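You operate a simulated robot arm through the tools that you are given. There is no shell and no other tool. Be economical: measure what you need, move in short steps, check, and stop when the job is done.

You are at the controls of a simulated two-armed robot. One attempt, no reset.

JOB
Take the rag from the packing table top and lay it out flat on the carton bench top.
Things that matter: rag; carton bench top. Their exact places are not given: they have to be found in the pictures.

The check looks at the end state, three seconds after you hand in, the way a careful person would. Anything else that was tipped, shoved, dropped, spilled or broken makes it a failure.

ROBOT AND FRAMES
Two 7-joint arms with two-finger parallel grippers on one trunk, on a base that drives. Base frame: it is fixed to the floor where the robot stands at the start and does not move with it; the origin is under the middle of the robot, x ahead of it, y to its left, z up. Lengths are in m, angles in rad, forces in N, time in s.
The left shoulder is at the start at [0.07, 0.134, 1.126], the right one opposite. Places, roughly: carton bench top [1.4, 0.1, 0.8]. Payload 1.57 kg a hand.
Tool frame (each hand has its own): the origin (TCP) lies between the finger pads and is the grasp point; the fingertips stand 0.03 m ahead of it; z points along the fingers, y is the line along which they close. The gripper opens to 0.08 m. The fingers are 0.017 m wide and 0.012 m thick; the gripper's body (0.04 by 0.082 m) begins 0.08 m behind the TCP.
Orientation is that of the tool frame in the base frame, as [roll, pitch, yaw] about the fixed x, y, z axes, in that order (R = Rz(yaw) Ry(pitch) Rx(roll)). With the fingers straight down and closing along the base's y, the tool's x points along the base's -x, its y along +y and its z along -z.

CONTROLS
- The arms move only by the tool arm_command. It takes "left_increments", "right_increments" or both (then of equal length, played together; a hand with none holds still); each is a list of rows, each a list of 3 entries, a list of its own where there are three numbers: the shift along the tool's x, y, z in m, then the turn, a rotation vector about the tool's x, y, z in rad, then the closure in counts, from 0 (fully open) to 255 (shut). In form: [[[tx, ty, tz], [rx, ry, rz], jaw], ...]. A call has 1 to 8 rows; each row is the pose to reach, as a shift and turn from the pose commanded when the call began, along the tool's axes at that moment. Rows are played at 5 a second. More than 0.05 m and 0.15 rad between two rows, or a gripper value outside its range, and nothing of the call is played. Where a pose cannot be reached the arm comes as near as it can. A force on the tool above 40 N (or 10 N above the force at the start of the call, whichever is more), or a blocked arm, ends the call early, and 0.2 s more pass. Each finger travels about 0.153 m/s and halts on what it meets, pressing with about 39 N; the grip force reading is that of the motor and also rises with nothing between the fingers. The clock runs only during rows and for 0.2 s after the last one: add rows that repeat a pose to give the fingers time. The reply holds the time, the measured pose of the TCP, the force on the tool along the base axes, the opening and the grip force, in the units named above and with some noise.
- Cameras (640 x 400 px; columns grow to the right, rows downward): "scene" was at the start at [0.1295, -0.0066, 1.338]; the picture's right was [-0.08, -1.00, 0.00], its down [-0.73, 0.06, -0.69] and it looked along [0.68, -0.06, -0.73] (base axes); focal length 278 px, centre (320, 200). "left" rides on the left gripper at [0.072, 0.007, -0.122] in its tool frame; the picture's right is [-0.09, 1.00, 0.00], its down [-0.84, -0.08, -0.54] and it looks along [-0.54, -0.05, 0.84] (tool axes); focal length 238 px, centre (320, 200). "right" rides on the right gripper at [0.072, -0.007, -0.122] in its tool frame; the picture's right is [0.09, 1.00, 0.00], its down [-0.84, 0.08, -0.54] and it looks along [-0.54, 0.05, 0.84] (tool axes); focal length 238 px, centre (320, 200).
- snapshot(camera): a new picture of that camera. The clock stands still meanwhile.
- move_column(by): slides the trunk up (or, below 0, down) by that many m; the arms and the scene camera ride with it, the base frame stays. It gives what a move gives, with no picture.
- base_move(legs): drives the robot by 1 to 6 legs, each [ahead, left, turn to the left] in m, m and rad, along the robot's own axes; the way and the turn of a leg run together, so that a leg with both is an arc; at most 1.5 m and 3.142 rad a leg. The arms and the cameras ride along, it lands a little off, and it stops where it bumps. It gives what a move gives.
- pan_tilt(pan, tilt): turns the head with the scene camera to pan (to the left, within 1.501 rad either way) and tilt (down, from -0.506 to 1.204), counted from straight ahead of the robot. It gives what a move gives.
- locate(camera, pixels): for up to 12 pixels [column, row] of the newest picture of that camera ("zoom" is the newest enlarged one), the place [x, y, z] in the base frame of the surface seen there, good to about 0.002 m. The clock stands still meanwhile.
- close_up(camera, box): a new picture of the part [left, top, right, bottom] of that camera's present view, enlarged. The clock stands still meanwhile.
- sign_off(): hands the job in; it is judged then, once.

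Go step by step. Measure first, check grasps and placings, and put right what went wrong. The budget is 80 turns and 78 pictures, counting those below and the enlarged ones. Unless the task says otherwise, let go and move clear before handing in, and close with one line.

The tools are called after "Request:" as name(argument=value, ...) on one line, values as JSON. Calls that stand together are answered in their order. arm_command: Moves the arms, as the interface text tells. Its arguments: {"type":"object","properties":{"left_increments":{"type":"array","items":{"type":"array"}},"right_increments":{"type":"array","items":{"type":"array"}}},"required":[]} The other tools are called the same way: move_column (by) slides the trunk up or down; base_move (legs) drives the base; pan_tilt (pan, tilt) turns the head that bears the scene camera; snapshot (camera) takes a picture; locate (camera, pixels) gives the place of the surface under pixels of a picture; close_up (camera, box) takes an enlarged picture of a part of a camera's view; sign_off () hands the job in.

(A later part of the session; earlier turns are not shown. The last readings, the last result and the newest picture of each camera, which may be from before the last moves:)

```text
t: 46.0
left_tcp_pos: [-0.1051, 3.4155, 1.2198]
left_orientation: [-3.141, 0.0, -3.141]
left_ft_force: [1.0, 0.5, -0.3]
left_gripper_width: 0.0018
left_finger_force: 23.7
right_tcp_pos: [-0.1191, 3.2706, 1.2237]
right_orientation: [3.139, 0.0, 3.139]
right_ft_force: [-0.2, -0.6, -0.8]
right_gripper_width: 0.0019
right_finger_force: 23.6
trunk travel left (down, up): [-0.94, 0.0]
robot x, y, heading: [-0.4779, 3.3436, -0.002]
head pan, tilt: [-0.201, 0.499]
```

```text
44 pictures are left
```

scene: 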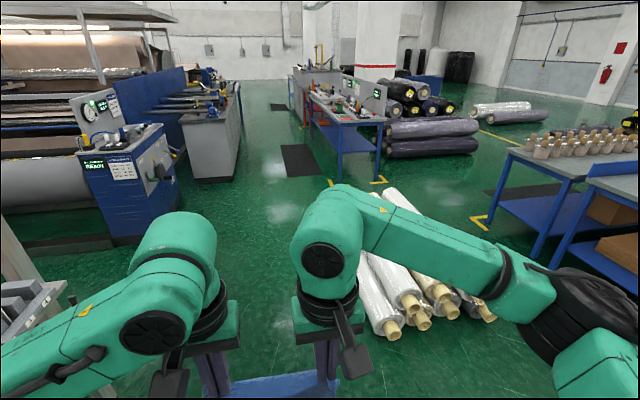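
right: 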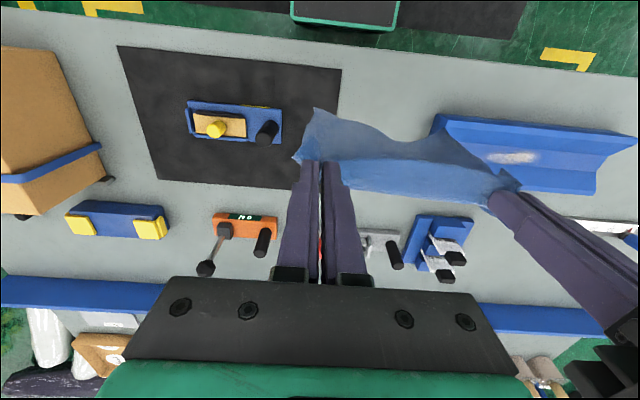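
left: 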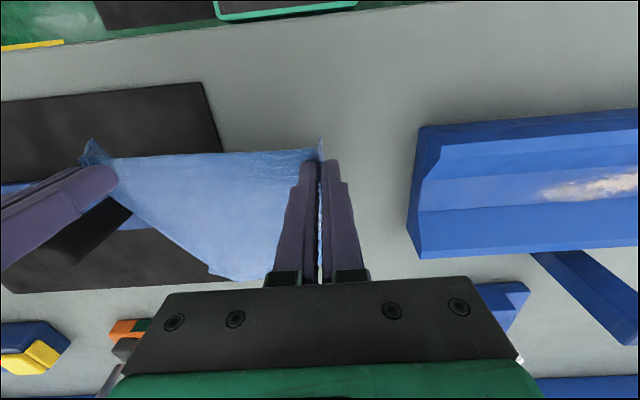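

The lane ahead is visible; I'll check the clearance to the trolley at left (20,300) and the roll ends (390,330), and my left elbow.

Request:
locate(camera="scene", pixels=[[55, 285], [20, 300], [5, 215], [390, 328], [375, 300], [362, 260], [130, 235], [165, 190], [150, 340], [20, 370], [400, 200], [475, 225]])

```text
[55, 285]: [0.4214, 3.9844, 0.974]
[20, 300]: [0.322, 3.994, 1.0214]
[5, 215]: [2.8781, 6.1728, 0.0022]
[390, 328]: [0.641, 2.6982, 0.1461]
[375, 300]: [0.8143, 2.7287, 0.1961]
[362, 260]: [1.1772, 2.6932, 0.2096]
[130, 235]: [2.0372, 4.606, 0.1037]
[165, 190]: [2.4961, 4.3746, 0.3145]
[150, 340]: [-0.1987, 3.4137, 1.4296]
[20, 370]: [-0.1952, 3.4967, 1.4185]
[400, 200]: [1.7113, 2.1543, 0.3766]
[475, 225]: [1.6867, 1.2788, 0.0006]
```

Lane between trolley (y≈3.98) and rolls (y≈2.75): I'll centre on y≈3.27 and drive ahead to x≈2.45, then look right.

Request:
base_move(legs=[[0, -0.08, 0], [1.46, 0, 0], [1.46, 0, 0]])

Request:
pan_tilt(pan=-1.4, tilt=0.5)

Request:
snapshot(camera="scene")

```text
t: 61.0
left_tcp_pos: [2.8592, 3.3227, 1.2203]
left_orientation: [3.14, 0.0, 3.135]
left_ft_force: [0.7, -0.9, 0.3]
left_gripper_width: 0.002
left_finger_force: 24.1
right_tcp_pos: [2.8447, 3.1769, 1.2239]
right_orientation: [3.141, 0.0, 3.133]
right_ft_force: [-0.4, -0.3, -0.2]
right_gripper_width: 0.002
right_finger_force: 23.6
trunk travel left (down, up): [-0.94, 0.0]
robot x, y, heading: [2.4875, 3.2542, -0.013]
head pan, tilt: [-0.201, 0.499]
```

```text
t: 62.4
left_tcp_pos: [2.8599, 3.3213, 1.2204]
left_orientation: [3.141, 0.0, 3.135]
left_ft_force: [-0.1, 1.2, -0.7]
left_gripper_width: 0.002
left_finger_force: 23.6
right_tcp_pos: [2.846, 3.1771, 1.2243]
right_orientation: [3.141, 0.001, 3.133]
right_ft_force: [-0.3, -1.1, -0.9]
right_gripper_width: 0.0018
right_finger_force: 23.2
trunk travel left (down, up): [-0.94, 0.0]
robot x, y, heading: [2.4838, 3.2492, -0.01]
head pan, tilt: [-1.4, 0.499]
```

```text
43 pictures are left
```

scene: 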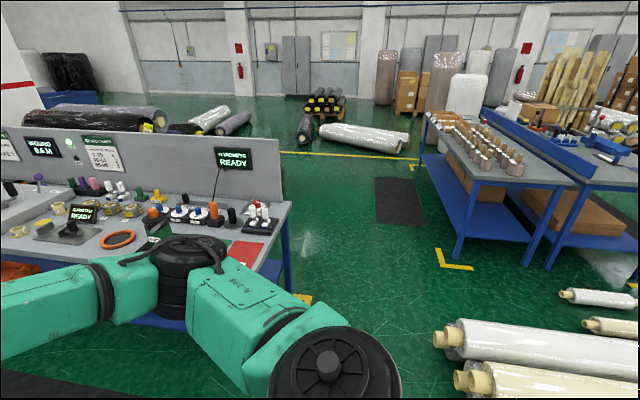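

Clear floor behind the bench. I'll measure the bench's rear edge, legs, workbench edge and the floor rolls.

Request:
locate(camera="scene", pixels=[[291, 205], [300, 300], [425, 115], [462, 183], [575, 187], [440, 262], [445, 130], [330, 148], [300, 140], [437, 340], [425, 170], [285, 260]])

Request:
close_up(camera="scene", box=[380, 80, 620, 230])

```text
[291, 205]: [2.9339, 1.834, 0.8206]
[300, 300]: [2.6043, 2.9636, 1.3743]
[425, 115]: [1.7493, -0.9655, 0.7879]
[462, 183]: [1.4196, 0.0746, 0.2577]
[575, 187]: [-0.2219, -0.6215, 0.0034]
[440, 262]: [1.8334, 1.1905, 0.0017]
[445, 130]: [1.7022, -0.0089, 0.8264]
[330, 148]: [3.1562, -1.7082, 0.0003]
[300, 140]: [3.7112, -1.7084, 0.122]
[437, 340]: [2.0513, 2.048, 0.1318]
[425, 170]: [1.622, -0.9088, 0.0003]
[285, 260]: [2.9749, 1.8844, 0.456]
```

```text
2.67 times, centred on (500, 155) of scene
```

zoom: 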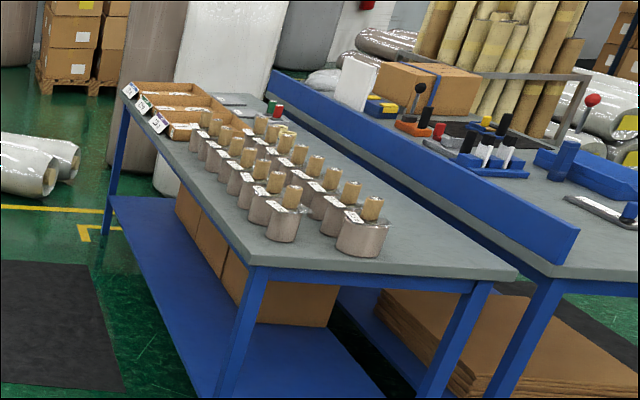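

The bench's rear edge is at x≈1.75 with bottles x≈1.4–1.65, y≈0.2–1.1 and trays at its right end. I'll turn right, drive between roll ends and workbench to behind the bench, for a better look.

Request:
base_move(legs=[[0, 0, -1.56], [0, -0.06, 0], [1.3, 0, 0], [1.2, 0, 0]])

Request:
pan_tilt(pan=-1.1, tilt=0.6)

Request:
snapshot(camera="scene")

```text
t: 78.9
left_tcp_pos: [2.4792, 0.3812, 1.2204]
left_orientation: [3.141, 0.0, 1.555]
left_ft_force: [0.2, 0.5, 0.0]
left_gripper_width: 0.002
left_finger_force: 23.8
right_tcp_pos: [2.3339, 0.3979, 1.2254]
right_orientation: [3.14, -0.001, 1.552]
right_ft_force: [0.1, -0.4, -0.3]
right_gripper_width: 0.0014
right_finger_force: 23.1
trunk travel left (down, up): [-0.94, 0.0]
robot x, y, heading: [2.4112, 0.7549, -1.588]
head pan, tilt: [-1.4, 0.499]
```

```text
t: 79.7
left_tcp_pos: [2.4787, 0.3796, 1.2209]
left_orientation: [-3.141, -0.001, 1.557]
left_ft_force: [-0.2, 0.4, 0.1]
left_gripper_width: 0.0023
left_finger_force: 23.3
right_tcp_pos: [2.3337, 0.3958, 1.2254]
right_orientation: [3.141, -0.001, 1.553]
right_ft_force: [-0.6, 0.0, 0.1]
right_gripper_width: 0.0018
right_finger_force: 23.7
trunk travel left (down, up): [-0.94, 0.0]
robot x, y, heading: [2.4133, 0.7536, -1.588]
head pan, tilt: [-1.1, 0.6]
```

```text
41 pictures are left
```

scene: 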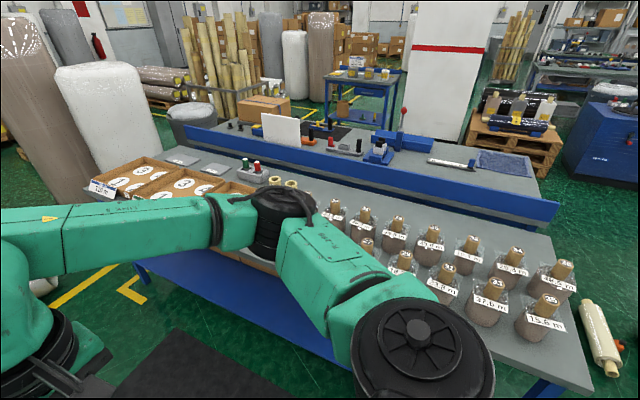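

My arm hides the middle of the bench. I'll go on to y≈0.15 and turn to face it.

Request:
base_move(legs=[[0.6, 0, 0], [0, 0, -1.553]])

Request:
pan_tilt(pan=0.0, tilt=0.7)

Request:
snapshot(camera="scene")

```text
t: 86.9
left_tcp_pos: [2.0262, 0.0853, 1.2196]
left_orientation: [-3.141, -0.001, -0.014]
left_ft_force: [-1.3, -0.1, -0.7]
left_gripper_width: 0.0022
left_finger_force: 23.7
right_tcp_pos: [2.0417, 0.2291, 1.224]
right_orientation: [3.139, 0.0, -0.017]
right_ft_force: [-0.9, 0.3, 0.1]
right_gripper_width: 0.0018
right_finger_force: 23.1
trunk travel left (down, up): [-0.94, 0.0]
robot x, y, heading: [2.4003, 0.1499, 3.125]
head pan, tilt: [-1.1, 0.6]
```

```text
t: 88.3
left_tcp_pos: [2.0265, 0.086, 1.2195]
left_orientation: [-3.141, 0.0, -0.016]
left_ft_force: [0.4, 0.7, 0.2]
left_gripper_width: 0.0023
left_finger_force: 23.7
right_tcp_pos: [2.0428, 0.2289, 1.226]
right_orientation: [3.14, 0.0, -0.017]
right_ft_force: [0.4, -0.3, -0.4]
right_gripper_width: 0.0017
right_finger_force: 23.5
trunk travel left (down, up): [-0.94, 0.0]
robot x, y, heading: [2.3989, 0.1517, 3.13]
head pan, tilt: [0.0, 0.7]
```

```text
40 pictures are left
```

scene: 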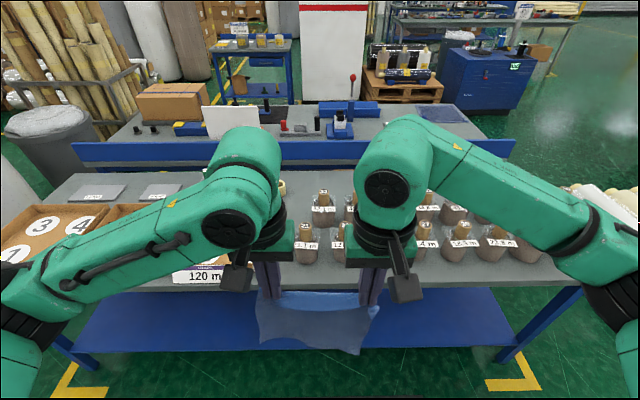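

Now facing the bench: trays to the left of ~(230,270), bottles right of ~(295,255), with an empty gap and a rear strip in between. Measuring these.

Request:
locate(camera="scene", pixels=[[306, 282], [430, 279], [306, 265], [337, 262], [462, 262], [495, 262], [296, 240], [235, 285], [230, 268], [282, 215], [285, 190], [540, 265]])

Request:
close_up(camera="scene", box=[140, 160, 540, 300])

Request:
snapshot(camera="left")

Request:
snapshot(camera="right")

```text
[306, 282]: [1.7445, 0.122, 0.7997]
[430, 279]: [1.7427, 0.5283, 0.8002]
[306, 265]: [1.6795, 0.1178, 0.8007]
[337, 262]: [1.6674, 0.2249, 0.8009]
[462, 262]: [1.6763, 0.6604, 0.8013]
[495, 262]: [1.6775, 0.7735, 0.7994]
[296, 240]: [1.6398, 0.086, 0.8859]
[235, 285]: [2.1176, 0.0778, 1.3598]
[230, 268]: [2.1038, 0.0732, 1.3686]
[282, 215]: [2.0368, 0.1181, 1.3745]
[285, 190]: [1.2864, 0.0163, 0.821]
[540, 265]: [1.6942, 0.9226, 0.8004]
```

```text
1.60 times, centred on (340, 230) of scene
```

zoom: 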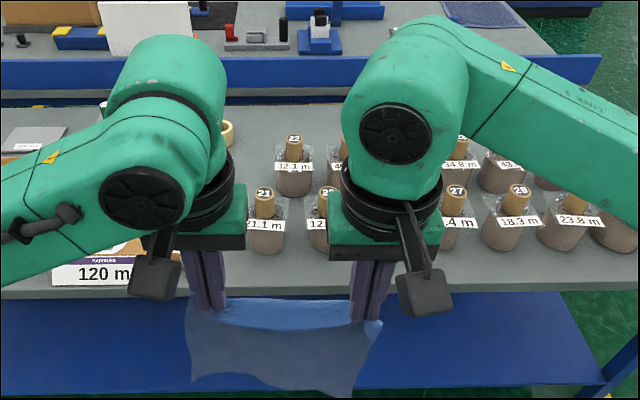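

```text
38 pictures are left
```

left: 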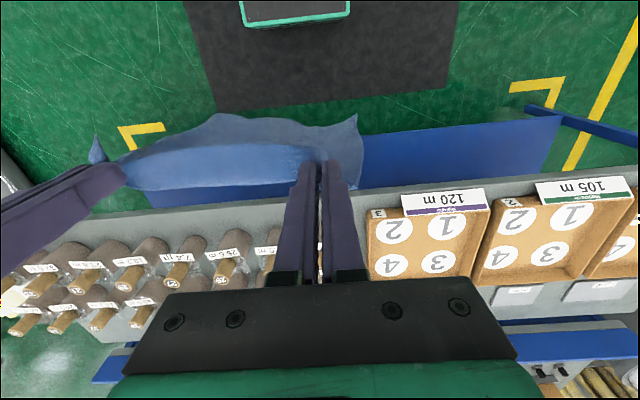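

```text
37 pictures are left
```

right: 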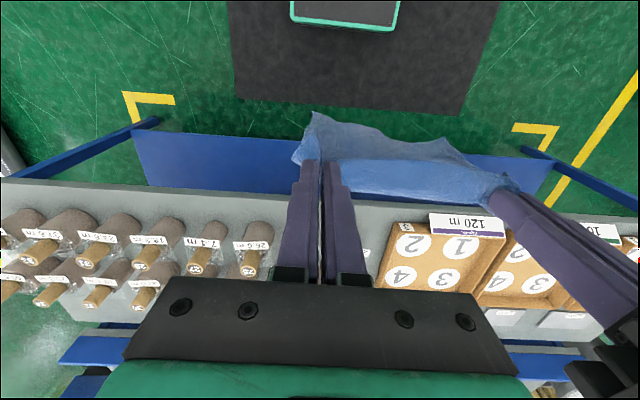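

The gap between bottles and tray looks narrow. I'll measure it precisely from the wrist views, and also the front of my base (green-framed box at left-view (295,12)).

Request:
locate(camera="left", pixels=[[243, 22], [350, 14], [296, 26], [362, 225], [372, 275], [345, 245], [275, 262], [452, 285], [440, 10], [190, 10], [220, 105], [100, 340]])

Request:
locate(camera="right", pixels=[[270, 265], [372, 280], [390, 222], [440, 300], [292, 18], [398, 22], [345, 29], [245, 278], [262, 225], [110, 310]])

```text
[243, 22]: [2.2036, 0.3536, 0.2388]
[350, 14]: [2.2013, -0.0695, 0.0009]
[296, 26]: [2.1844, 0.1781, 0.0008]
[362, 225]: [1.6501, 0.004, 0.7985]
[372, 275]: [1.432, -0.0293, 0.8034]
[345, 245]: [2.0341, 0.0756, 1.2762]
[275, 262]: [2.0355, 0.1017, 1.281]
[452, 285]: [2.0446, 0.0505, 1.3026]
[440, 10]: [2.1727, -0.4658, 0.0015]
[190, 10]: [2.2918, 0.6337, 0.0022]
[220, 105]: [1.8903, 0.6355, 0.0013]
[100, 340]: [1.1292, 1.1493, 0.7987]
```

```text
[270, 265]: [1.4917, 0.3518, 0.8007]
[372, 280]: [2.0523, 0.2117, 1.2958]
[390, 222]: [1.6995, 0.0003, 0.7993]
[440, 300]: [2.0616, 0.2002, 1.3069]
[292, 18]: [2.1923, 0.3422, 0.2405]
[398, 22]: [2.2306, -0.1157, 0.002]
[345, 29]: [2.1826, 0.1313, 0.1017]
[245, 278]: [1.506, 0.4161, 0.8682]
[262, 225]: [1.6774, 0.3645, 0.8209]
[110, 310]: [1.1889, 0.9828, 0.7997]
```

My base is only ~0.42 m wide and reaches 0.21 m ahead of the axis, while the bench's only roomy free strip is x≈1.03–1.40 in front of the bottles, reachable from the bench's left end (y≈1.19). I'll raise the hands slightly and move to the corridor mouth to inspect it.

Request:
arm_command(left_increments=[[[0, 0, -0.04], [0, 0, 0], 255], [[0, 0, -0.08], [0, 0, 0], 255]], right_increments=[[[0, 0, -0.04], [0, 0, 0], 255], [[0, 0, -0.076], [0, 0, 0], 255]])

Request:
base_move(legs=[[0, -1.35, 0]])

Request:
pan_tilt(pan=0.0, tilt=0.65)

Request:
snapshot(camera="scene")

```text
t: 88.9
left_tcp_pos: [2.0272, 0.0854, 1.3003]
left_orientation: [3.141, -0.001, -0.015]
left_ft_force: [-0.2, -0.7, 0.8]
left_gripper_width: 0.0019
left_finger_force: 23.9
right_tcp_pos: [2.0449, 0.2296, 1.3023]
right_orientation: [3.141, 0.002, -0.017]
right_ft_force: [0.4, 0.2, -0.3]
right_gripper_width: 0.0019
right_finger_force: 23.2
trunk travel left (down, up): [-0.94, 0.0]
robot x, y, heading: [2.3999, 0.1487, 3.126]
head pan, tilt: [0.0, 0.7]
```

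```text
t: 95.7
left_tcp_pos: [2.025, 1.4314, 1.3019]
left_orientation: [-3.141, -0.001, 0.022]
left_ft_force: [0.6, 0.9, -0.2]
left_gripper_width: 0.0022
left_finger_force: 23.3
right_tcp_pos: [2.0387, 1.5775, 1.3014]
right_orientation: [-3.141, 0.001, 0.02]
right_ft_force: [0.4, 0.7, -1.0]
right_gripper_width: 0.0017
right_finger_force: 23.1
trunk travel left (down, up): [-0.94, 0.0]
robot x, y, heading: [2.3965, 1.5153, -3.127]
head pan, tilt: [0.0, 0.7]
```

```text
t: 96.3
left_tcp_pos: [2.0269, 1.4316, 1.2994]
left_orientation: [3.141, 0.0, 0.02]
left_ft_force: [-0.3, -0.3, -0.3]
left_gripper_width: 0.0025
left_finger_force: 24.0
right_tcp_pos: [2.0381, 1.5779, 1.3016]
right_orientation: [3.141, 0.0, 0.019]
right_ft_force: [0.0, 1.0, -0.7]
right_gripper_width: 0.0019
right_finger_force: 23.3
trunk travel left (down, up): [-0.94, 0.0]
robot x, y, heading: [2.4003, 1.5137, -3.125]
head pan, tilt: [0.0, 0.649]
```

```text
36 pictures are left
```

scene: 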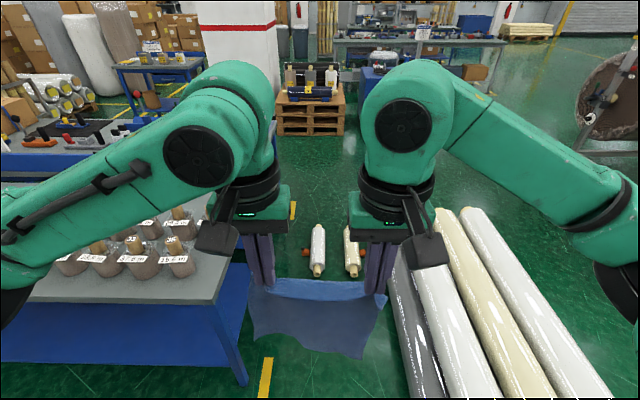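

Request:
locate(camera="scene", pixels=[[317, 273], [352, 275], [307, 252], [393, 270], [408, 370], [243, 382], [226, 300], [245, 262], [237, 270], [180, 275], [270, 365], [400, 300]])

Request:
close_up(camera="scene", box=[120, 180, 440, 390])

```text
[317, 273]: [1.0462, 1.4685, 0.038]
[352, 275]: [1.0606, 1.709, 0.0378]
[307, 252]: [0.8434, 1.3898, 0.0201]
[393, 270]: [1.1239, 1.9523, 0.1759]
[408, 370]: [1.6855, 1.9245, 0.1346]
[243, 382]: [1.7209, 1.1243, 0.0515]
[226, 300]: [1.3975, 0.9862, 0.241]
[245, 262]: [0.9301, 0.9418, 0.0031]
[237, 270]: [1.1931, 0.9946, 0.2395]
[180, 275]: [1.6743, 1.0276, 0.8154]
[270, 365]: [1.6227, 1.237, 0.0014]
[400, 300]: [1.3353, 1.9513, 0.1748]
```

```text
1.90 times, centred on (280, 285) of scene
```

zoom: 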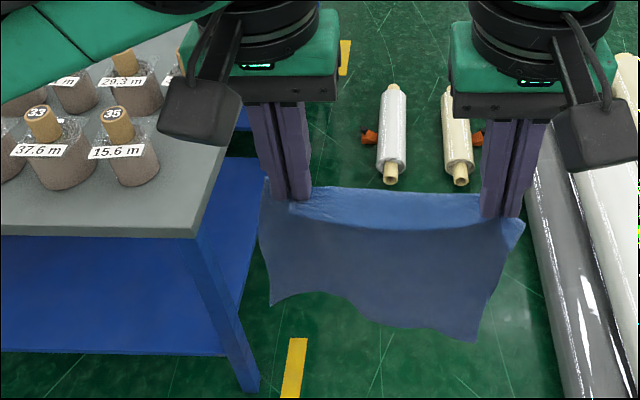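

Small rolls end at x≈1.07, y≥1.44; the corridor runs from y≈1.19 (bench) to ≈1.87 (dark roll). Standing at (1.33,1.50) facing -y fits, so I'll turn and strafe halfway.

Request:
base_move(legs=[[0, 0, 1.555], [0, -0.5, 0]])

```text
t: 103.0
left_tcp_pos: [1.9778, 1.1401, 1.3004]
left_orientation: [-3.139, 0.0, 1.578]
left_ft_force: [-0.4, -0.6, 0.5]
left_gripper_width: 0.0025
left_finger_force: 23.6
right_tcp_pos: [1.8319, 1.1539, 1.301]
right_orientation: [-3.139, 0.001, 1.576]
right_ft_force: [1.3, -0.2, 0.0]
right_gripper_width: 0.0019
right_finger_force: 23.6
trunk travel left (down, up): [-0.94, 0.0]
robot x, y, heading: [1.8958, 1.5138, -1.567]
head pan, tilt: [0.0, 0.649]
```

On track at y=1.514. I'll strafe the rest to x≈1.34 and look.

Request:
base_move(legs=[[0, -0.55, 0]])

Request:
pan_tilt(pan=0.0, tilt=0.95)

Request:
snapshot(camera="scene")

Request:
snapshot(camera="right")

```text
t: 106.2
left_tcp_pos: [1.4278, 1.136, 1.2991]
left_orientation: [-3.14, -0.001, 1.586]
left_ft_force: [0.4, 0.6, -0.2]
left_gripper_width: 0.002
left_finger_force: 23.8
right_tcp_pos: [1.2809, 1.1486, 1.3018]
right_orientation: [-3.141, 0.0, 1.585]
right_ft_force: [1.1, -0.1, -1.1]
right_gripper_width: 0.0017
right_finger_force: 23.5
trunk travel left (down, up): [-0.94, 0.0]
robot x, y, heading: [1.3472, 1.5106, -1.566]
head pan, tilt: [0.0, 0.649]
```

```text
t: 107.0
left_tcp_pos: [1.4249, 1.1358, 1.2999]
left_orientation: [-3.141, 0.0, 1.585]
left_ft_force: [-0.1, 0.6, 0.7]
left_gripper_width: 0.0024
left_finger_force: 23.8
right_tcp_pos: [1.2796, 1.1484, 1.3019]
right_orientation: [-3.141, 0.001, 1.585]
right_ft_force: [0.5, -0.2, -0.7]
right_gripper_width: 0.0017
right_finger_force: 23.5
trunk travel left (down, up): [-0.94, 0.0]
robot x, y, heading: [1.3469, 1.5092, -1.554]
head pan, tilt: [0.0, 0.949]
```

```text
34 pictures are left
```

scene: 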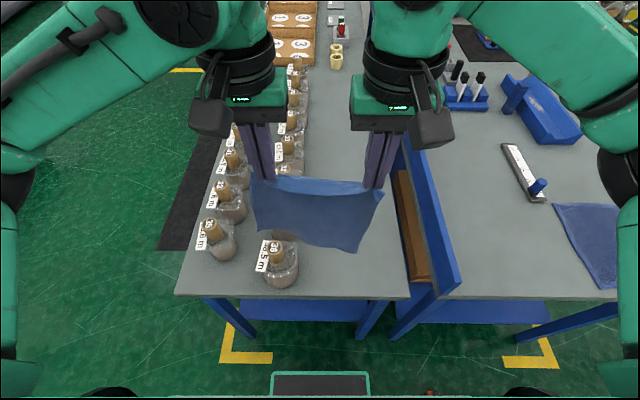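

```text
33 pictures are left
```

right: 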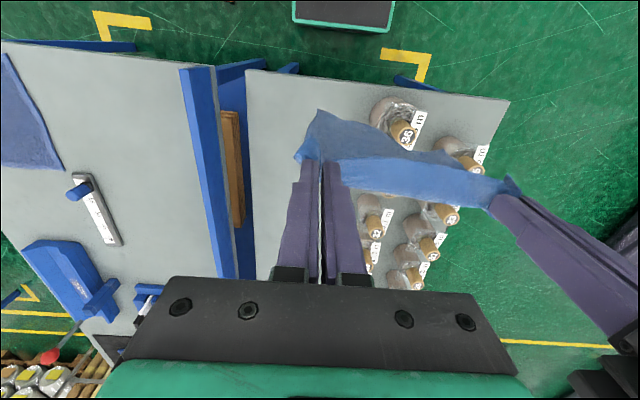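

The free strip beside the bottles is visible, with a gap before the packing table's ledge. I'll measure its borders.

Request:
locate(camera="scene", pixels=[[408, 296], [395, 230], [298, 278], [300, 285], [302, 170], [350, 290], [330, 270], [380, 275], [335, 70], [330, 150], [180, 290], [300, 295]])

Request:
locate(camera="right", pixels=[[248, 80], [258, 270], [365, 240], [372, 120], [300, 100], [505, 102], [350, 200], [270, 150], [362, 200], [365, 270]])

```text
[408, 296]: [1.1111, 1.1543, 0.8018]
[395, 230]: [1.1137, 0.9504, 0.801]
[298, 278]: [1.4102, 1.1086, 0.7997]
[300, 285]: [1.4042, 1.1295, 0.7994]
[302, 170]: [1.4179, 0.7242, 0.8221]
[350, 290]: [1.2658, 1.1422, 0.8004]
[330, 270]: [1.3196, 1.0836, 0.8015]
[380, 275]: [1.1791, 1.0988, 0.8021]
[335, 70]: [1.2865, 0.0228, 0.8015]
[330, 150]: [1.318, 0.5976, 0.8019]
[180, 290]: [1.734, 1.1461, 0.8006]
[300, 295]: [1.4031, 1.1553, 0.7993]
```

```text
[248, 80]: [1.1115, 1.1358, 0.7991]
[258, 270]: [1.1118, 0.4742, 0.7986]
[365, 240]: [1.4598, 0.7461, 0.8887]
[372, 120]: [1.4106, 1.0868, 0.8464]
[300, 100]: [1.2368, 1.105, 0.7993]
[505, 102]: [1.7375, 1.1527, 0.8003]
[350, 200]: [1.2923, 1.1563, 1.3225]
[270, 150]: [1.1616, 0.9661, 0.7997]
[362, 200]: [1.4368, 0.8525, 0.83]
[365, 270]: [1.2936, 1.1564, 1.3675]
```

The strip spans x≈1.11–1.41 and ends at y≈1.16, enough for the 0.21×0.25 rag centred at x≈1.26. I'll creep 6 cm ahead, then shift the hands over the strip's inner part.

Request:
base_move(legs=[[0.06, 0, -0.012]])

Request:
arm_command(left_increments=[[[0, -0.03, 0], [0, 0, 0], 255], [[0, -0.06, 0], [0, 0, 0], 255], [[0, -0.092, 0], [0, 0, 0], 255], [[-0.04, -0.092, 0], [0, 0, 0], 255], [[-0.08, -0.092, 0], [0, 0, 0], 255], [[-0.12, -0.092, 0], [0, 0, 0], 255], [[-0.15, -0.092, 0], [0, 0, 0], 255], [[-0.173, -0.092, 0], [0, 0, 0], 255]], right_increments=[[[0, -0.03, 0], [0, 0, 0], 255], [[0, -0.06, 0], [0, 0, 0], 255], [[0, -0.094, 0], [0, 0, 0], 255], [[-0.04, -0.094, 0], [0, 0, 0], 255], [[-0.08, -0.094, 0], [0, 0, 0], 255], [[-0.12, -0.094, 0], [0, 0, 0], 255], [[-0.15, -0.094, 0], [0, 0, 0], 255], [[-0.185, -0.094, 0], [0, 0, 0], 255]])

Request:
snapshot(camera="scene")

```text
t: 108.0
left_tcp_pos: [1.4215, 1.0872, 1.3033]
left_orientation: [3.141, 0.012, 1.572]
left_ft_force: [-0.1, 0.5, -0.1]
left_gripper_width: 0.0022
left_finger_force: 23.3
right_tcp_pos: [1.2763, 1.1019, 1.3046]
right_orientation: [-3.14, 0.012, 1.572]
right_ft_force: [0.6, 0.9, -0.4]
right_gripper_width: 0.0018
right_finger_force: 23.3
trunk travel left (down, up): [-0.94, 0.0]
robot x, y, heading: [1.3492, 1.4483, -1.569]
head pan, tilt: [0.0, 0.949]
```

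```text
t: 109.8
left_tcp_pos: [1.3291, 0.8995, 1.2976]
left_orientation: [3.14, -0.002, 1.57]
left_ft_force: [-0.2, -0.2, -1.0]
left_gripper_width: 0.0022
left_finger_force: 23.3
right_tcp_pos: [1.1827, 0.904, 1.301]
right_orientation: [3.141, -0.002, 1.572]
right_ft_force: [0.5, 0.0, 0.4]
right_gripper_width: 0.002
right_finger_force: 23.4
trunk travel left (down, up): [-0.94, 0.0]
robot x, y, heading: [1.3451, 1.4479, -1.57]
head pan, tilt: [0.0, 0.949]
```

```text
32 pictures are left
```

scene: 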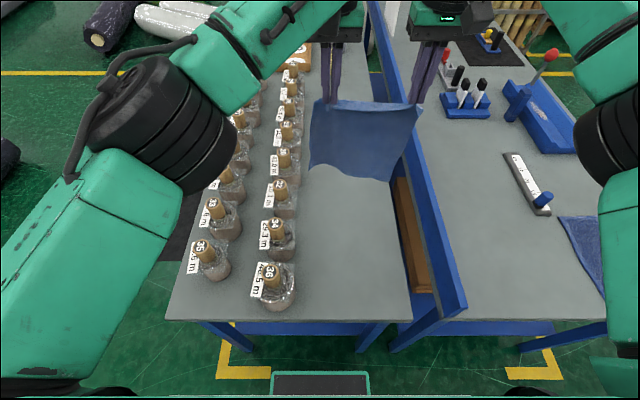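

The rag hangs above the free strip and clear of the bottles. I'll lower the trunk 0.2 m to near contact.

Request:
move_column(by=-0.2)

Request:
pan_tilt(pan=-0.1, tilt=0.75)

Request:
snapshot(camera="scene")

Request:
snapshot(camera="left")

```text
t: 111.9
left_tcp_pos: [1.33, 0.9014, 1.0997]
left_orientation: [3.141, 0.001, 1.571]
left_ft_force: [0.1, 0.2, -0.2]
left_gripper_width: 0.0023
left_finger_force: 23.5
right_tcp_pos: [1.1821, 0.9066, 1.1028]
right_orientation: [-3.14, -0.001, 1.573]
right_ft_force: [-0.7, -0.2, 0.6]
right_gripper_width: 0.0019
right_finger_force: 23.5
trunk travel left (down, up): [-0.74, 0.2]
robot x, y, heading: [1.3442, 1.4498, -1.57]
head pan, tilt: [0.0, 0.949]
```

```text
t: 112.7
left_tcp_pos: [1.3306, 0.9022, 1.0981]
left_orientation: [-3.142, 0.001, 1.572]
left_ft_force: [-0.5, -1.4, 0.0]
left_gripper_width: 0.002
left_finger_force: 23.4
right_tcp_pos: [1.1822, 0.9073, 1.1017]
right_orientation: [-3.141, 0.0, 1.571]
right_ft_force: [1.4, 0.3, -0.3]
right_gripper_width: 0.002
right_finger_force: 23.1
trunk travel left (down, up): [-0.74, 0.2]
robot x, y, heading: [1.3453, 1.4503, -1.568]
head pan, tilt: [-0.099, 0.75]
```

```text
31 pictures are left
```

scene: 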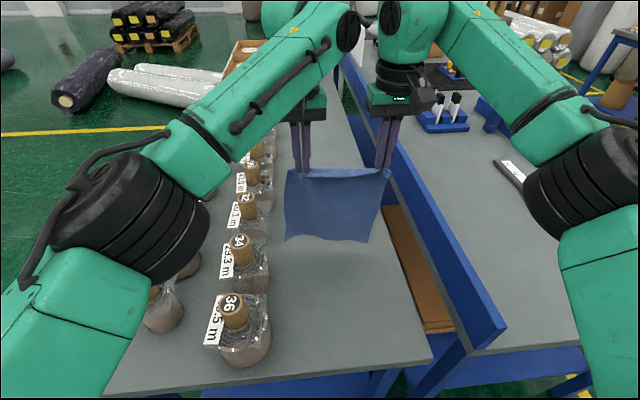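

```text
30 pictures are left
```

left: 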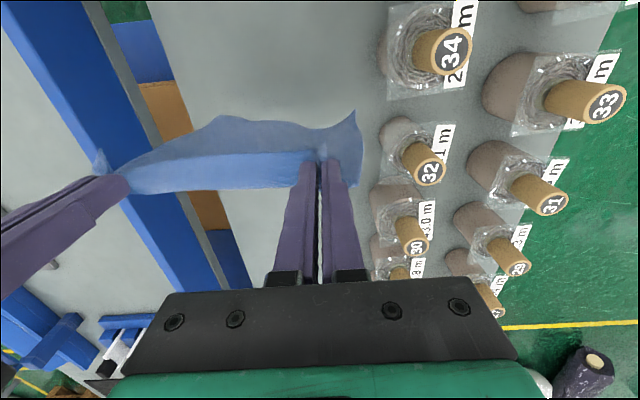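

I'll check the left elbow's height above the bottles and where the rag's free edge hangs.

Request:
locate(camera="scene", pixels=[[150, 270], [200, 240], [70, 380], [120, 350], [290, 240], [364, 242], [330, 240], [570, 240], [560, 200], [389, 175], [300, 172], [186, 285]])

```text
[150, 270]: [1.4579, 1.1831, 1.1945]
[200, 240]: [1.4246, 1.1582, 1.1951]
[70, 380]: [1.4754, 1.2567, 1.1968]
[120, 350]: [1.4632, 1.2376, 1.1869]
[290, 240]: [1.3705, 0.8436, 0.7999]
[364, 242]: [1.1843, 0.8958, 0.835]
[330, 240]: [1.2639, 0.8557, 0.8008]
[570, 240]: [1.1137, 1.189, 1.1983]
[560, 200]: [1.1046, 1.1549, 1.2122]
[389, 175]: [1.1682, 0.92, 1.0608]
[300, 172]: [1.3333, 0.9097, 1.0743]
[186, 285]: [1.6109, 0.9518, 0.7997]
```

Elbows are well above the bottles and the rag's lower edge hangs at z≈0.83 over y≈0.90. I'll reach slightly further, touch down, then lay it back towards me along an arc.

Request:
arm_command(left_increments=[[[-0.032, 0, 0.029], [0, 0, 0], 255], [[-0.032, 0, 0.044], [0, 0, 0], 255], [[0.0, 0, 0.049], [0, 0, 0], 255], [[0.028, 0, 0.059], [0, 0, 0], 255], [[0.058, 0, 0.074], [0, 0, 0], 255], [[0.093, 0, 0.096], [0, 0, 0], 255], [[0.123, 0, 0.124], [0, 0, 0], 255], [[0.143, 0, 0.149], [0, 0, 0], 255]], right_increments=[[[-0.037, 0, 0.032], [0, 0, 0], 255], [[-0.037, 0, 0.047], [0, 0, 0], 255], [[-0.005, 0, 0.052], [0, 0, 0], 255], [[0.023, 0, 0.062], [0, 0, 0], 255], [[0.053, 0, 0.077], [0, 0, 0], 255], [[0.088, 0, 0.099], [0, 0, 0], 255], [[0.118, 0, 0.127], [0, 0, 0], 255], [[0.138, 0, 0.152], [0, 0, 0], 255]])

Request:
snapshot(camera="scene")

Request:
snapshot(camera="left")

```text
t: 114.5
left_tcp_pos: [1.3282, 1.0453, 0.9504]
left_orientation: [-3.14, 0.003, 1.573]
left_ft_force: [-0.1, -0.4, -0.3]
left_gripper_width: 0.0022
left_finger_force: 23.7
left hand out of reach, approached as far as the arm can: row 1, 2, 3
right_tcp_pos: [1.1835, 1.0471, 0.9521]
right_orientation: [3.14, 0.001, 1.573]
right_ft_force: [0.5, 0.4, 0.3]
right_gripper_width: 0.001
right_finger_force: 23.4
trunk travel left (down, up): [-0.74, 0.2]
robot x, y, heading: [1.344, 1.4483, -1.568]
head pan, tilt: [-0.099, 0.75]
```

```text
29 pictures are left
```

scene: 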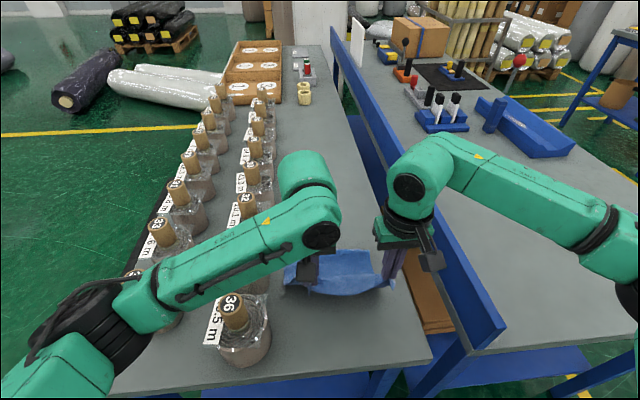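

```text
28 pictures are left
```

left: 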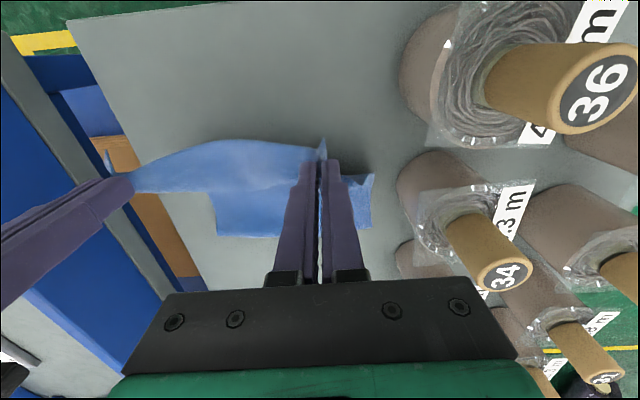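

Far edge appears down at left-view (215–370,235). I'll check its position and the left forearm's height above the bottles.

Request:
locate(camera="left", pixels=[[216, 236], [280, 237], [360, 230], [372, 178], [240, 200], [215, 145], [320, 145], [280, 150], [470, 200]])

Request:
locate(camera="scene", pixels=[[180, 300], [95, 330], [150, 280], [270, 255], [300, 290], [340, 292], [390, 288], [340, 255], [400, 240]])

Request:
snapshot(camera="right")

```text
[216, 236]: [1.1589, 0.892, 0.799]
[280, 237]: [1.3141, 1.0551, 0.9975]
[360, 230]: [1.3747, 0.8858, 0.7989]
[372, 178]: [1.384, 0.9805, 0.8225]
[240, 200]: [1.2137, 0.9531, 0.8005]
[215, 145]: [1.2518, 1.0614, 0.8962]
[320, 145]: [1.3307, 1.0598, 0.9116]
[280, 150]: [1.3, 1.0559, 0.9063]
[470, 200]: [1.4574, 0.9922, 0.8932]
```

```text
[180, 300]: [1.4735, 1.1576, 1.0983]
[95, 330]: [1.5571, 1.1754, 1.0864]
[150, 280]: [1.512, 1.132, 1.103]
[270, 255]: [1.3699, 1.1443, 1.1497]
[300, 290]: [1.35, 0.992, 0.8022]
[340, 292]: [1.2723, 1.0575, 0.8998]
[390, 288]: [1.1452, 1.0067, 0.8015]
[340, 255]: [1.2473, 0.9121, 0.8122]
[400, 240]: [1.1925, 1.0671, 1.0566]
```

```text
27 pictures are left
```

right: 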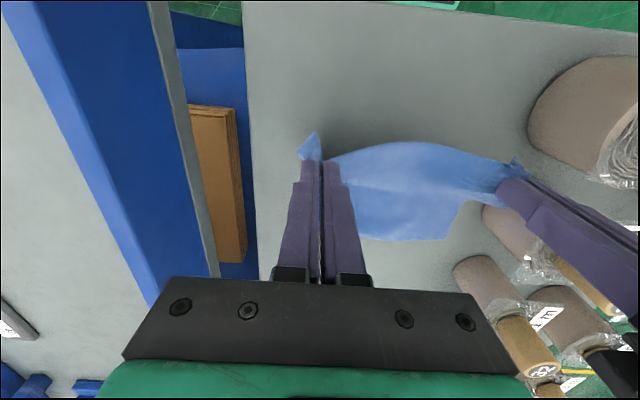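

The far edge lies flat at y≈0.89 (x 1.16–1.375), but my left elbow is getting low near the bottle tops. I'll raise the trunk 7 cm (rag's far edge stays down) and take that up with the arms, so the elbow rides higher.

Request:
move_column(by=0.07)

Request:
arm_command(left_increments=[[[0, 0, 0.035], [0, 0, 0], 255], [[0, 0, 0.07], [0, 0, 0], 255]], right_increments=[[[0, 0, 0.035], [0, 0, 0], 255], [[0, 0, 0.07], [0, 0, 0], 255]])

Request:
move_column(by=0.07)

Request:
arm_command(left_increments=[[[0, 0, 0.035], [0, 0, 0], 255], [[0, 0, 0.07], [0, 0, 0], 255]], right_increments=[[[0, 0, 0.035], [0, 0, 0], 255], [[0, 0, 0.07], [0, 0, 0], 255]])

Request:
snapshot(camera="scene")

Request:
snapshot(camera="left")

```text
t: 115.5
left_tcp_pos: [1.3287, 1.0434, 1.018]
left_orientation: [-3.141, 0.002, 1.573]
left_ft_force: [1.2, -0.2, -0.7]
left_gripper_width: 0.0018
left_finger_force: 23.5
right_tcp_pos: [1.1839, 1.046, 1.0216]
right_orientation: [3.14, 0.0, 1.573]
right_ft_force: [0.0, 0.3, 0.0]
right_gripper_width: 0.0011
right_finger_force: 22.9
trunk travel left (down, up): [-0.81, 0.13]
robot x, y, heading: [1.3481, 1.449, -1.568]
head pan, tilt: [-0.099, 0.75]
```

```text
t: 116.2
left_tcp_pos: [1.3298, 1.0425, 0.9475]
left_orientation: [3.14, 0.001, 1.573]
left_ft_force: [-0.2, -0.4, 0.3]
left_gripper_width: 0.0018
left_finger_force: 23.4
right_tcp_pos: [1.1847, 1.0461, 0.9513]
right_orientation: [3.14, 0.0, 1.573]
right_ft_force: [0.1, -0.1, 0.0]
right_gripper_width: 0.0013
right_finger_force: 23.1
trunk travel left (down, up): [-0.81, 0.13]
robot x, y, heading: [1.3452, 1.4477, -1.571]
head pan, tilt: [-0.099, 0.75]
```

```text
t: 117.2
left_tcp_pos: [1.3307, 1.0426, 1.0178]
left_orientation: [3.141, 0.001, 1.573]
left_ft_force: [0.7, -0.2, -0.8]
left_gripper_width: 0.0021
left_finger_force: 24.1
right_tcp_pos: [1.1854, 1.0474, 1.0215]
right_orientation: [-3.141, -0.001, 1.573]
right_ft_force: [0.0, -0.5, -1.0]
right_gripper_width: 0.0011
right_finger_force: 23.4
trunk travel left (down, up): [-0.88, 0.06]
robot x, y, heading: [1.3429, 1.4466, -1.572]
head pan, tilt: [-0.099, 0.75]
```

```text
t: 117.8
left_tcp_pos: [1.3317, 1.0424, 0.9476]
left_orientation: [3.141, -0.001, 1.572]
left_ft_force: [0.2, -0.2, -0.9]
left_gripper_width: 0.0023
left_finger_force: 23.8
right_tcp_pos: [1.1847, 1.0462, 0.9515]
right_orientation: [3.139, 0.0, 1.573]
right_ft_force: [0.8, -0.2, -1.2]
right_gripper_width: 0.0013
right_finger_force: 23.2
trunk travel left (down, up): [-0.88, 0.06]
robot x, y, heading: [1.3485, 1.4505, -1.566]
head pan, tilt: [-0.099, 0.75]
```

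```text
26 pictures are left
```

scene: 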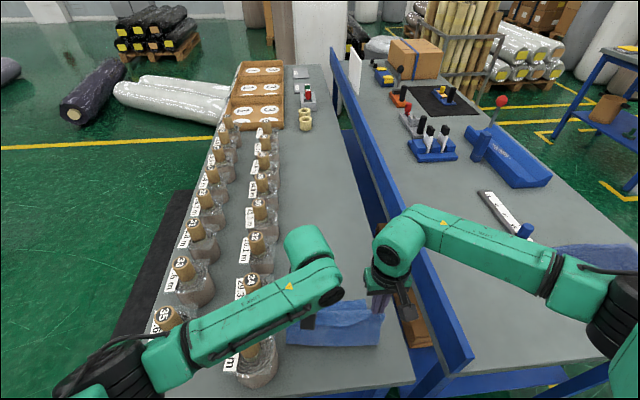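

```text
25 pictures are left
```

left: 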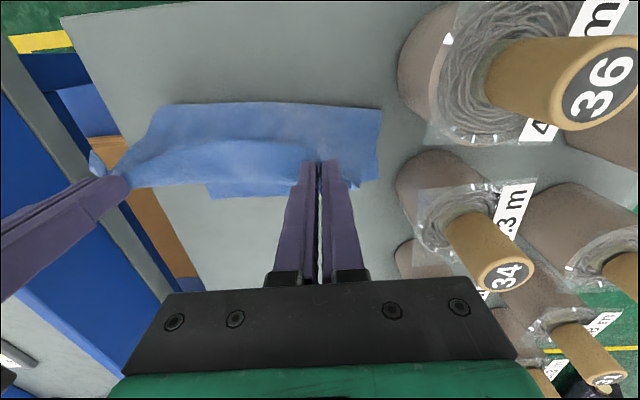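

Lifting dragged the rag: its free edge (left-view (155–380,108)) now points toward me. I'll raise the hands so it hangs free again, then repeat the lay with this higher trunk.

Request:
locate(camera="scene", pixels=[[190, 355], [100, 370], [160, 350], [260, 310]])

Request:
arm_command(left_increments=[[[0, 0, -0.04], [0, 0, 0], 255], [[0, 0, -0.08], [0, 0, 0], 255], [[0, 0, -0.12], [0, 0, 0], 255], [[0, 0, -0.16], [0, 0, 0], 255], [[-0.04, 0, -0.16], [0, 0, 0], 255], [[-0.08, 0, -0.16], [0, 0, 0], 255], [[-0.12, 0, -0.16], [0, 0, 0], 255], [[-0.16, 0, -0.16], [0, 0, 0], 255]], right_increments=[[[0, 0, -0.04], [0, 0, 0], 255], [[0, 0, -0.08], [0, 0, 0], 255], [[0, 0, -0.12], [0, 0, 0], 255], [[0, 0, -0.156], [0, 0, 0], 255], [[-0.04, 0, -0.156], [0, 0, 0], 255], [[-0.08, 0, -0.156], [0, 0, 0], 255], [[-0.12, 0, -0.156], [0, 0, 0], 255], [[-0.163, 0, -0.156], [0, 0, 0], 255]])

Request:
snapshot(camera="scene")

Request:
snapshot(camera="right")

```text
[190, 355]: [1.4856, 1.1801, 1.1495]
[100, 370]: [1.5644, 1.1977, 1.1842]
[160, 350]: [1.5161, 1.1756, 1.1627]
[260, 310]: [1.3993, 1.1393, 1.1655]
```

```text
t: 119.6
left_tcp_pos: [1.3296, 0.881, 1.1046]
left_orientation: [-3.141, -0.001, 1.568]
left_ft_force: [-0.1, 0.3, 0.9]
left_gripper_width: 0.0023
left_finger_force: 24.3
right_tcp_pos: [1.185, 0.8798, 1.1043]
right_orientation: [3.141, -0.001, 1.574]
right_ft_force: [-0.3, 0.0, -0.3]
right_gripper_width: 0.0013
right_finger_force: 23.5
trunk travel left (down, up): [-0.88, 0.06]
robot x, y, heading: [1.3477, 1.4484, -1.567]
head pan, tilt: [-0.099, 0.75]
```

```text
24 pictures are left
```

scene: 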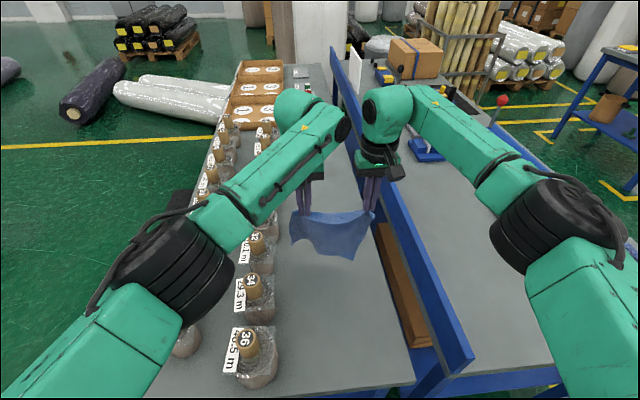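

```text
23 pictures are left
```

right: 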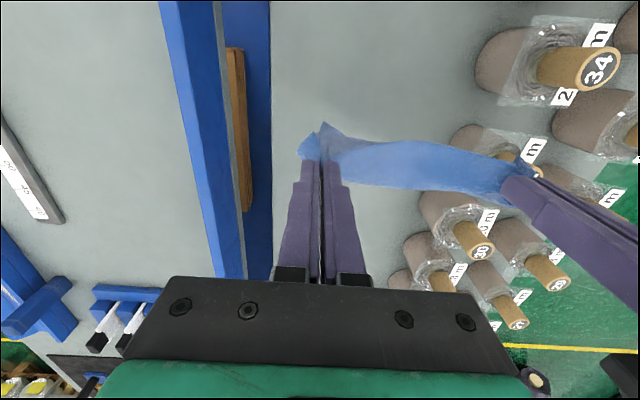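

Hanging free again with elbows higher (≥1.15). I'll repeat the lay-back arc, tighter this time and lower.

Request:
arm_command(left_increments=[[[0, 0, 0.035], [0, 0, 0], 255], [[0.03, 0, 0.05], [0, 0, 0], 255], [[0.072, 0, 0.065], [0, 0, 0], 255], [[0.115, 0, 0.088], [0, 0, 0], 255], [[0.15, 0, 0.118], [0, 0, 0], 255], [[0.175, 0, 0.153], [0, 0, 0], 255], [[0.198, 0, 0.19], [0, 0, 0], 255], [[0.212, 0, 0.225], [0, 0, 0], 255]], right_increments=[[[0, 0, 0.035], [0, 0, 0], 255], [[0.03, 0, 0.05], [0, 0, 0], 255], [[0.072, 0, 0.065], [0, 0, 0], 255], [[0.115, 0, 0.088], [0, 0, 0], 255], [[0.15, 0, 0.118], [0, 0, 0], 255], [[0.175, 0, 0.153], [0, 0, 0], 255], [[0.198, 0, 0.19], [0, 0, 0], 255], [[0.212, 0, 0.225], [0, 0, 0], 255]])

Request:
snapshot(camera="scene")

Request:
snapshot(camera="left")

```text
t: 121.4
left_tcp_pos: [1.3307, 1.0959, 0.8826]
left_orientation: [3.141, 0.0, 1.571]
left_ft_force: [0.0, 0.3, 0.3]
left_gripper_width: 0.002
left_finger_force: 23.6
right_tcp_pos: [1.1847, 1.0938, 0.8848]
right_orientation: [-3.139, 0.001, 1.574]
right_ft_force: [0.1, -0.4, 0.0]
right_gripper_width: 0.0012
right_finger_force: 23.3
trunk travel left (down, up): [-0.88, 0.06]
robot x, y, heading: [1.3459, 1.4501, -1.564]
head pan, tilt: [-0.099, 0.75]
```

```text
22 pictures are left
```

scene: 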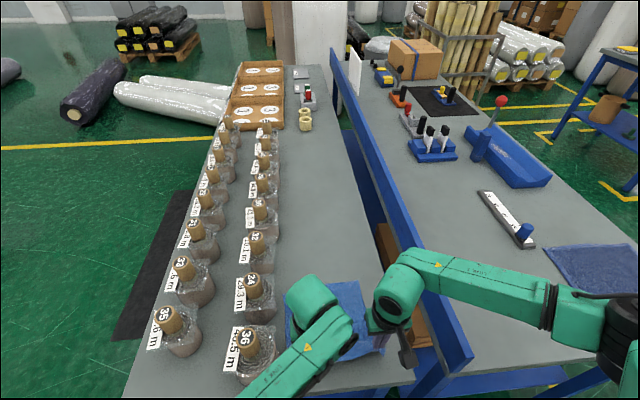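

```text
21 pictures are left
```

left: 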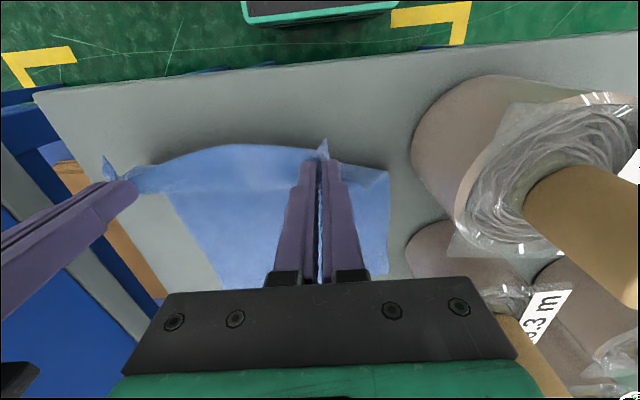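

The rag now trails flat behind the hands. Before the last lowering I check the clearance between left forearm and bottle 36.

Request:
locate(camera="scene", pixels=[[251, 335], [240, 360], [290, 385], [270, 385], [320, 330], [345, 315], [310, 350], [370, 320], [300, 300]])

Request:
close_up(camera="scene", box=[200, 270, 420, 400])

Request:
locate(camera="left", pixels=[[225, 288], [388, 272], [388, 172], [175, 200], [320, 150], [345, 168], [220, 150], [415, 130], [408, 240]])

```text
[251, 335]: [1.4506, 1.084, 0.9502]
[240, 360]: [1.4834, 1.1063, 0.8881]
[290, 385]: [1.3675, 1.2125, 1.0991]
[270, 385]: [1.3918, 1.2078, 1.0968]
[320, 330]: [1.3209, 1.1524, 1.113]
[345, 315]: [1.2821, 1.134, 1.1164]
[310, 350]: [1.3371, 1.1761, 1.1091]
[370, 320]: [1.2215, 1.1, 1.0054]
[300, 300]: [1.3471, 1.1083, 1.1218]
```

```text
2.91 times, centred on (310, 335) of scene
```

zoom: 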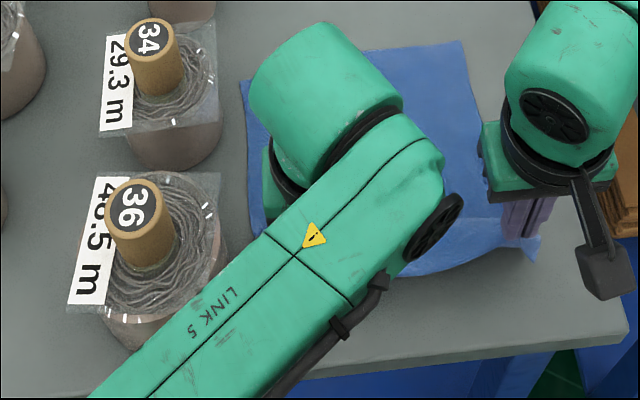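

```text
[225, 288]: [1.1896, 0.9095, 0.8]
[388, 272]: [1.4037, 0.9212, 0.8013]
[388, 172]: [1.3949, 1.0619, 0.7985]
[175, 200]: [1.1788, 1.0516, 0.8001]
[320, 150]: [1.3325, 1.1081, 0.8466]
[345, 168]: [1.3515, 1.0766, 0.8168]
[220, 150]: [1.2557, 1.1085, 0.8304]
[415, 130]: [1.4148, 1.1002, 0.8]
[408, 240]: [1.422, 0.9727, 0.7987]
```

Forearm clears bottle 36 (top 0.95) and the rag lies x≈1.18–1.40 without touching bottles. I'll lower the held edge to the bench with a slight pull back.

Request:
arm_command(left_increments=[[[0.006, -0.002, 0.02], [0, 0, 0], 255], [[0.01, -0.003, 0.036], [0, 0, 0], 255], [[0.014, -0.004, 0.046], [0, 0, 0], 255]], right_increments=[[[0.006, -0.004, 0.02], [0, 0, 0], 255], [[0.01, -0.006, 0.036], [0, 0, 0], 255], [[0.014, -0.008, 0.048], [0, 0, 0], 255]])

Request:
snapshot(camera="left")

Request:
snapshot(camera="right")

```text
t: 122.2
left_tcp_pos: [1.3261, 1.1088, 0.836]
left_orientation: [3.141, 0.0, 1.573]
left_ft_force: [-0.1, 0.4, 0.6]
left_gripper_width: 0.0021
left_finger_force: 23.4
right_tcp_pos: [1.1769, 1.1079, 0.8355]
right_orientation: [3.141, 0.0, 1.573]
right_ft_force: [0.3, 0.9, -0.5]
right_gripper_width: 0.0011
right_finger_force: 23.2
trunk travel left (down, up): [-0.88, 0.06]
robot x, y, heading: [1.3469, 1.4503, -1.567]
head pan, tilt: [-0.099, 0.75]
```

```text
19 pictures are left
```

left: 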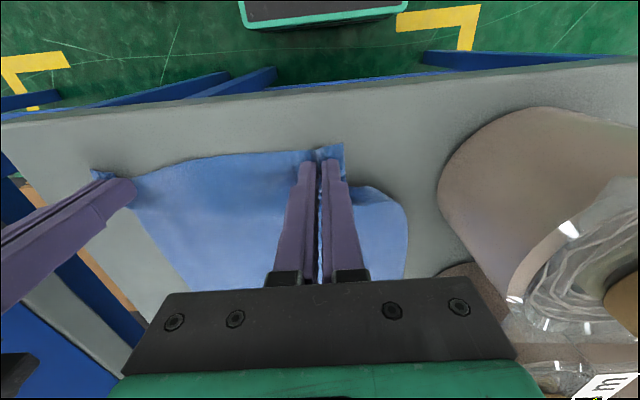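

```text
18 pictures are left
```

right: 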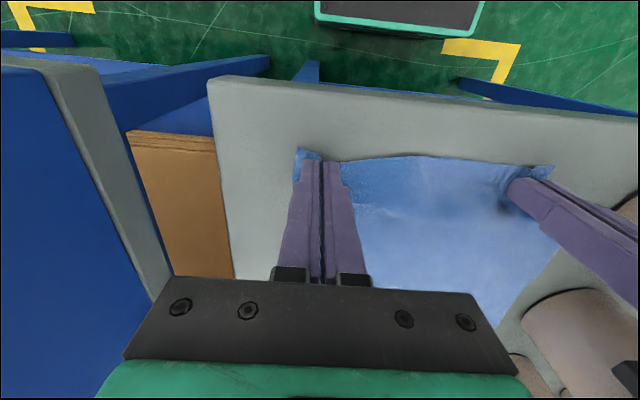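

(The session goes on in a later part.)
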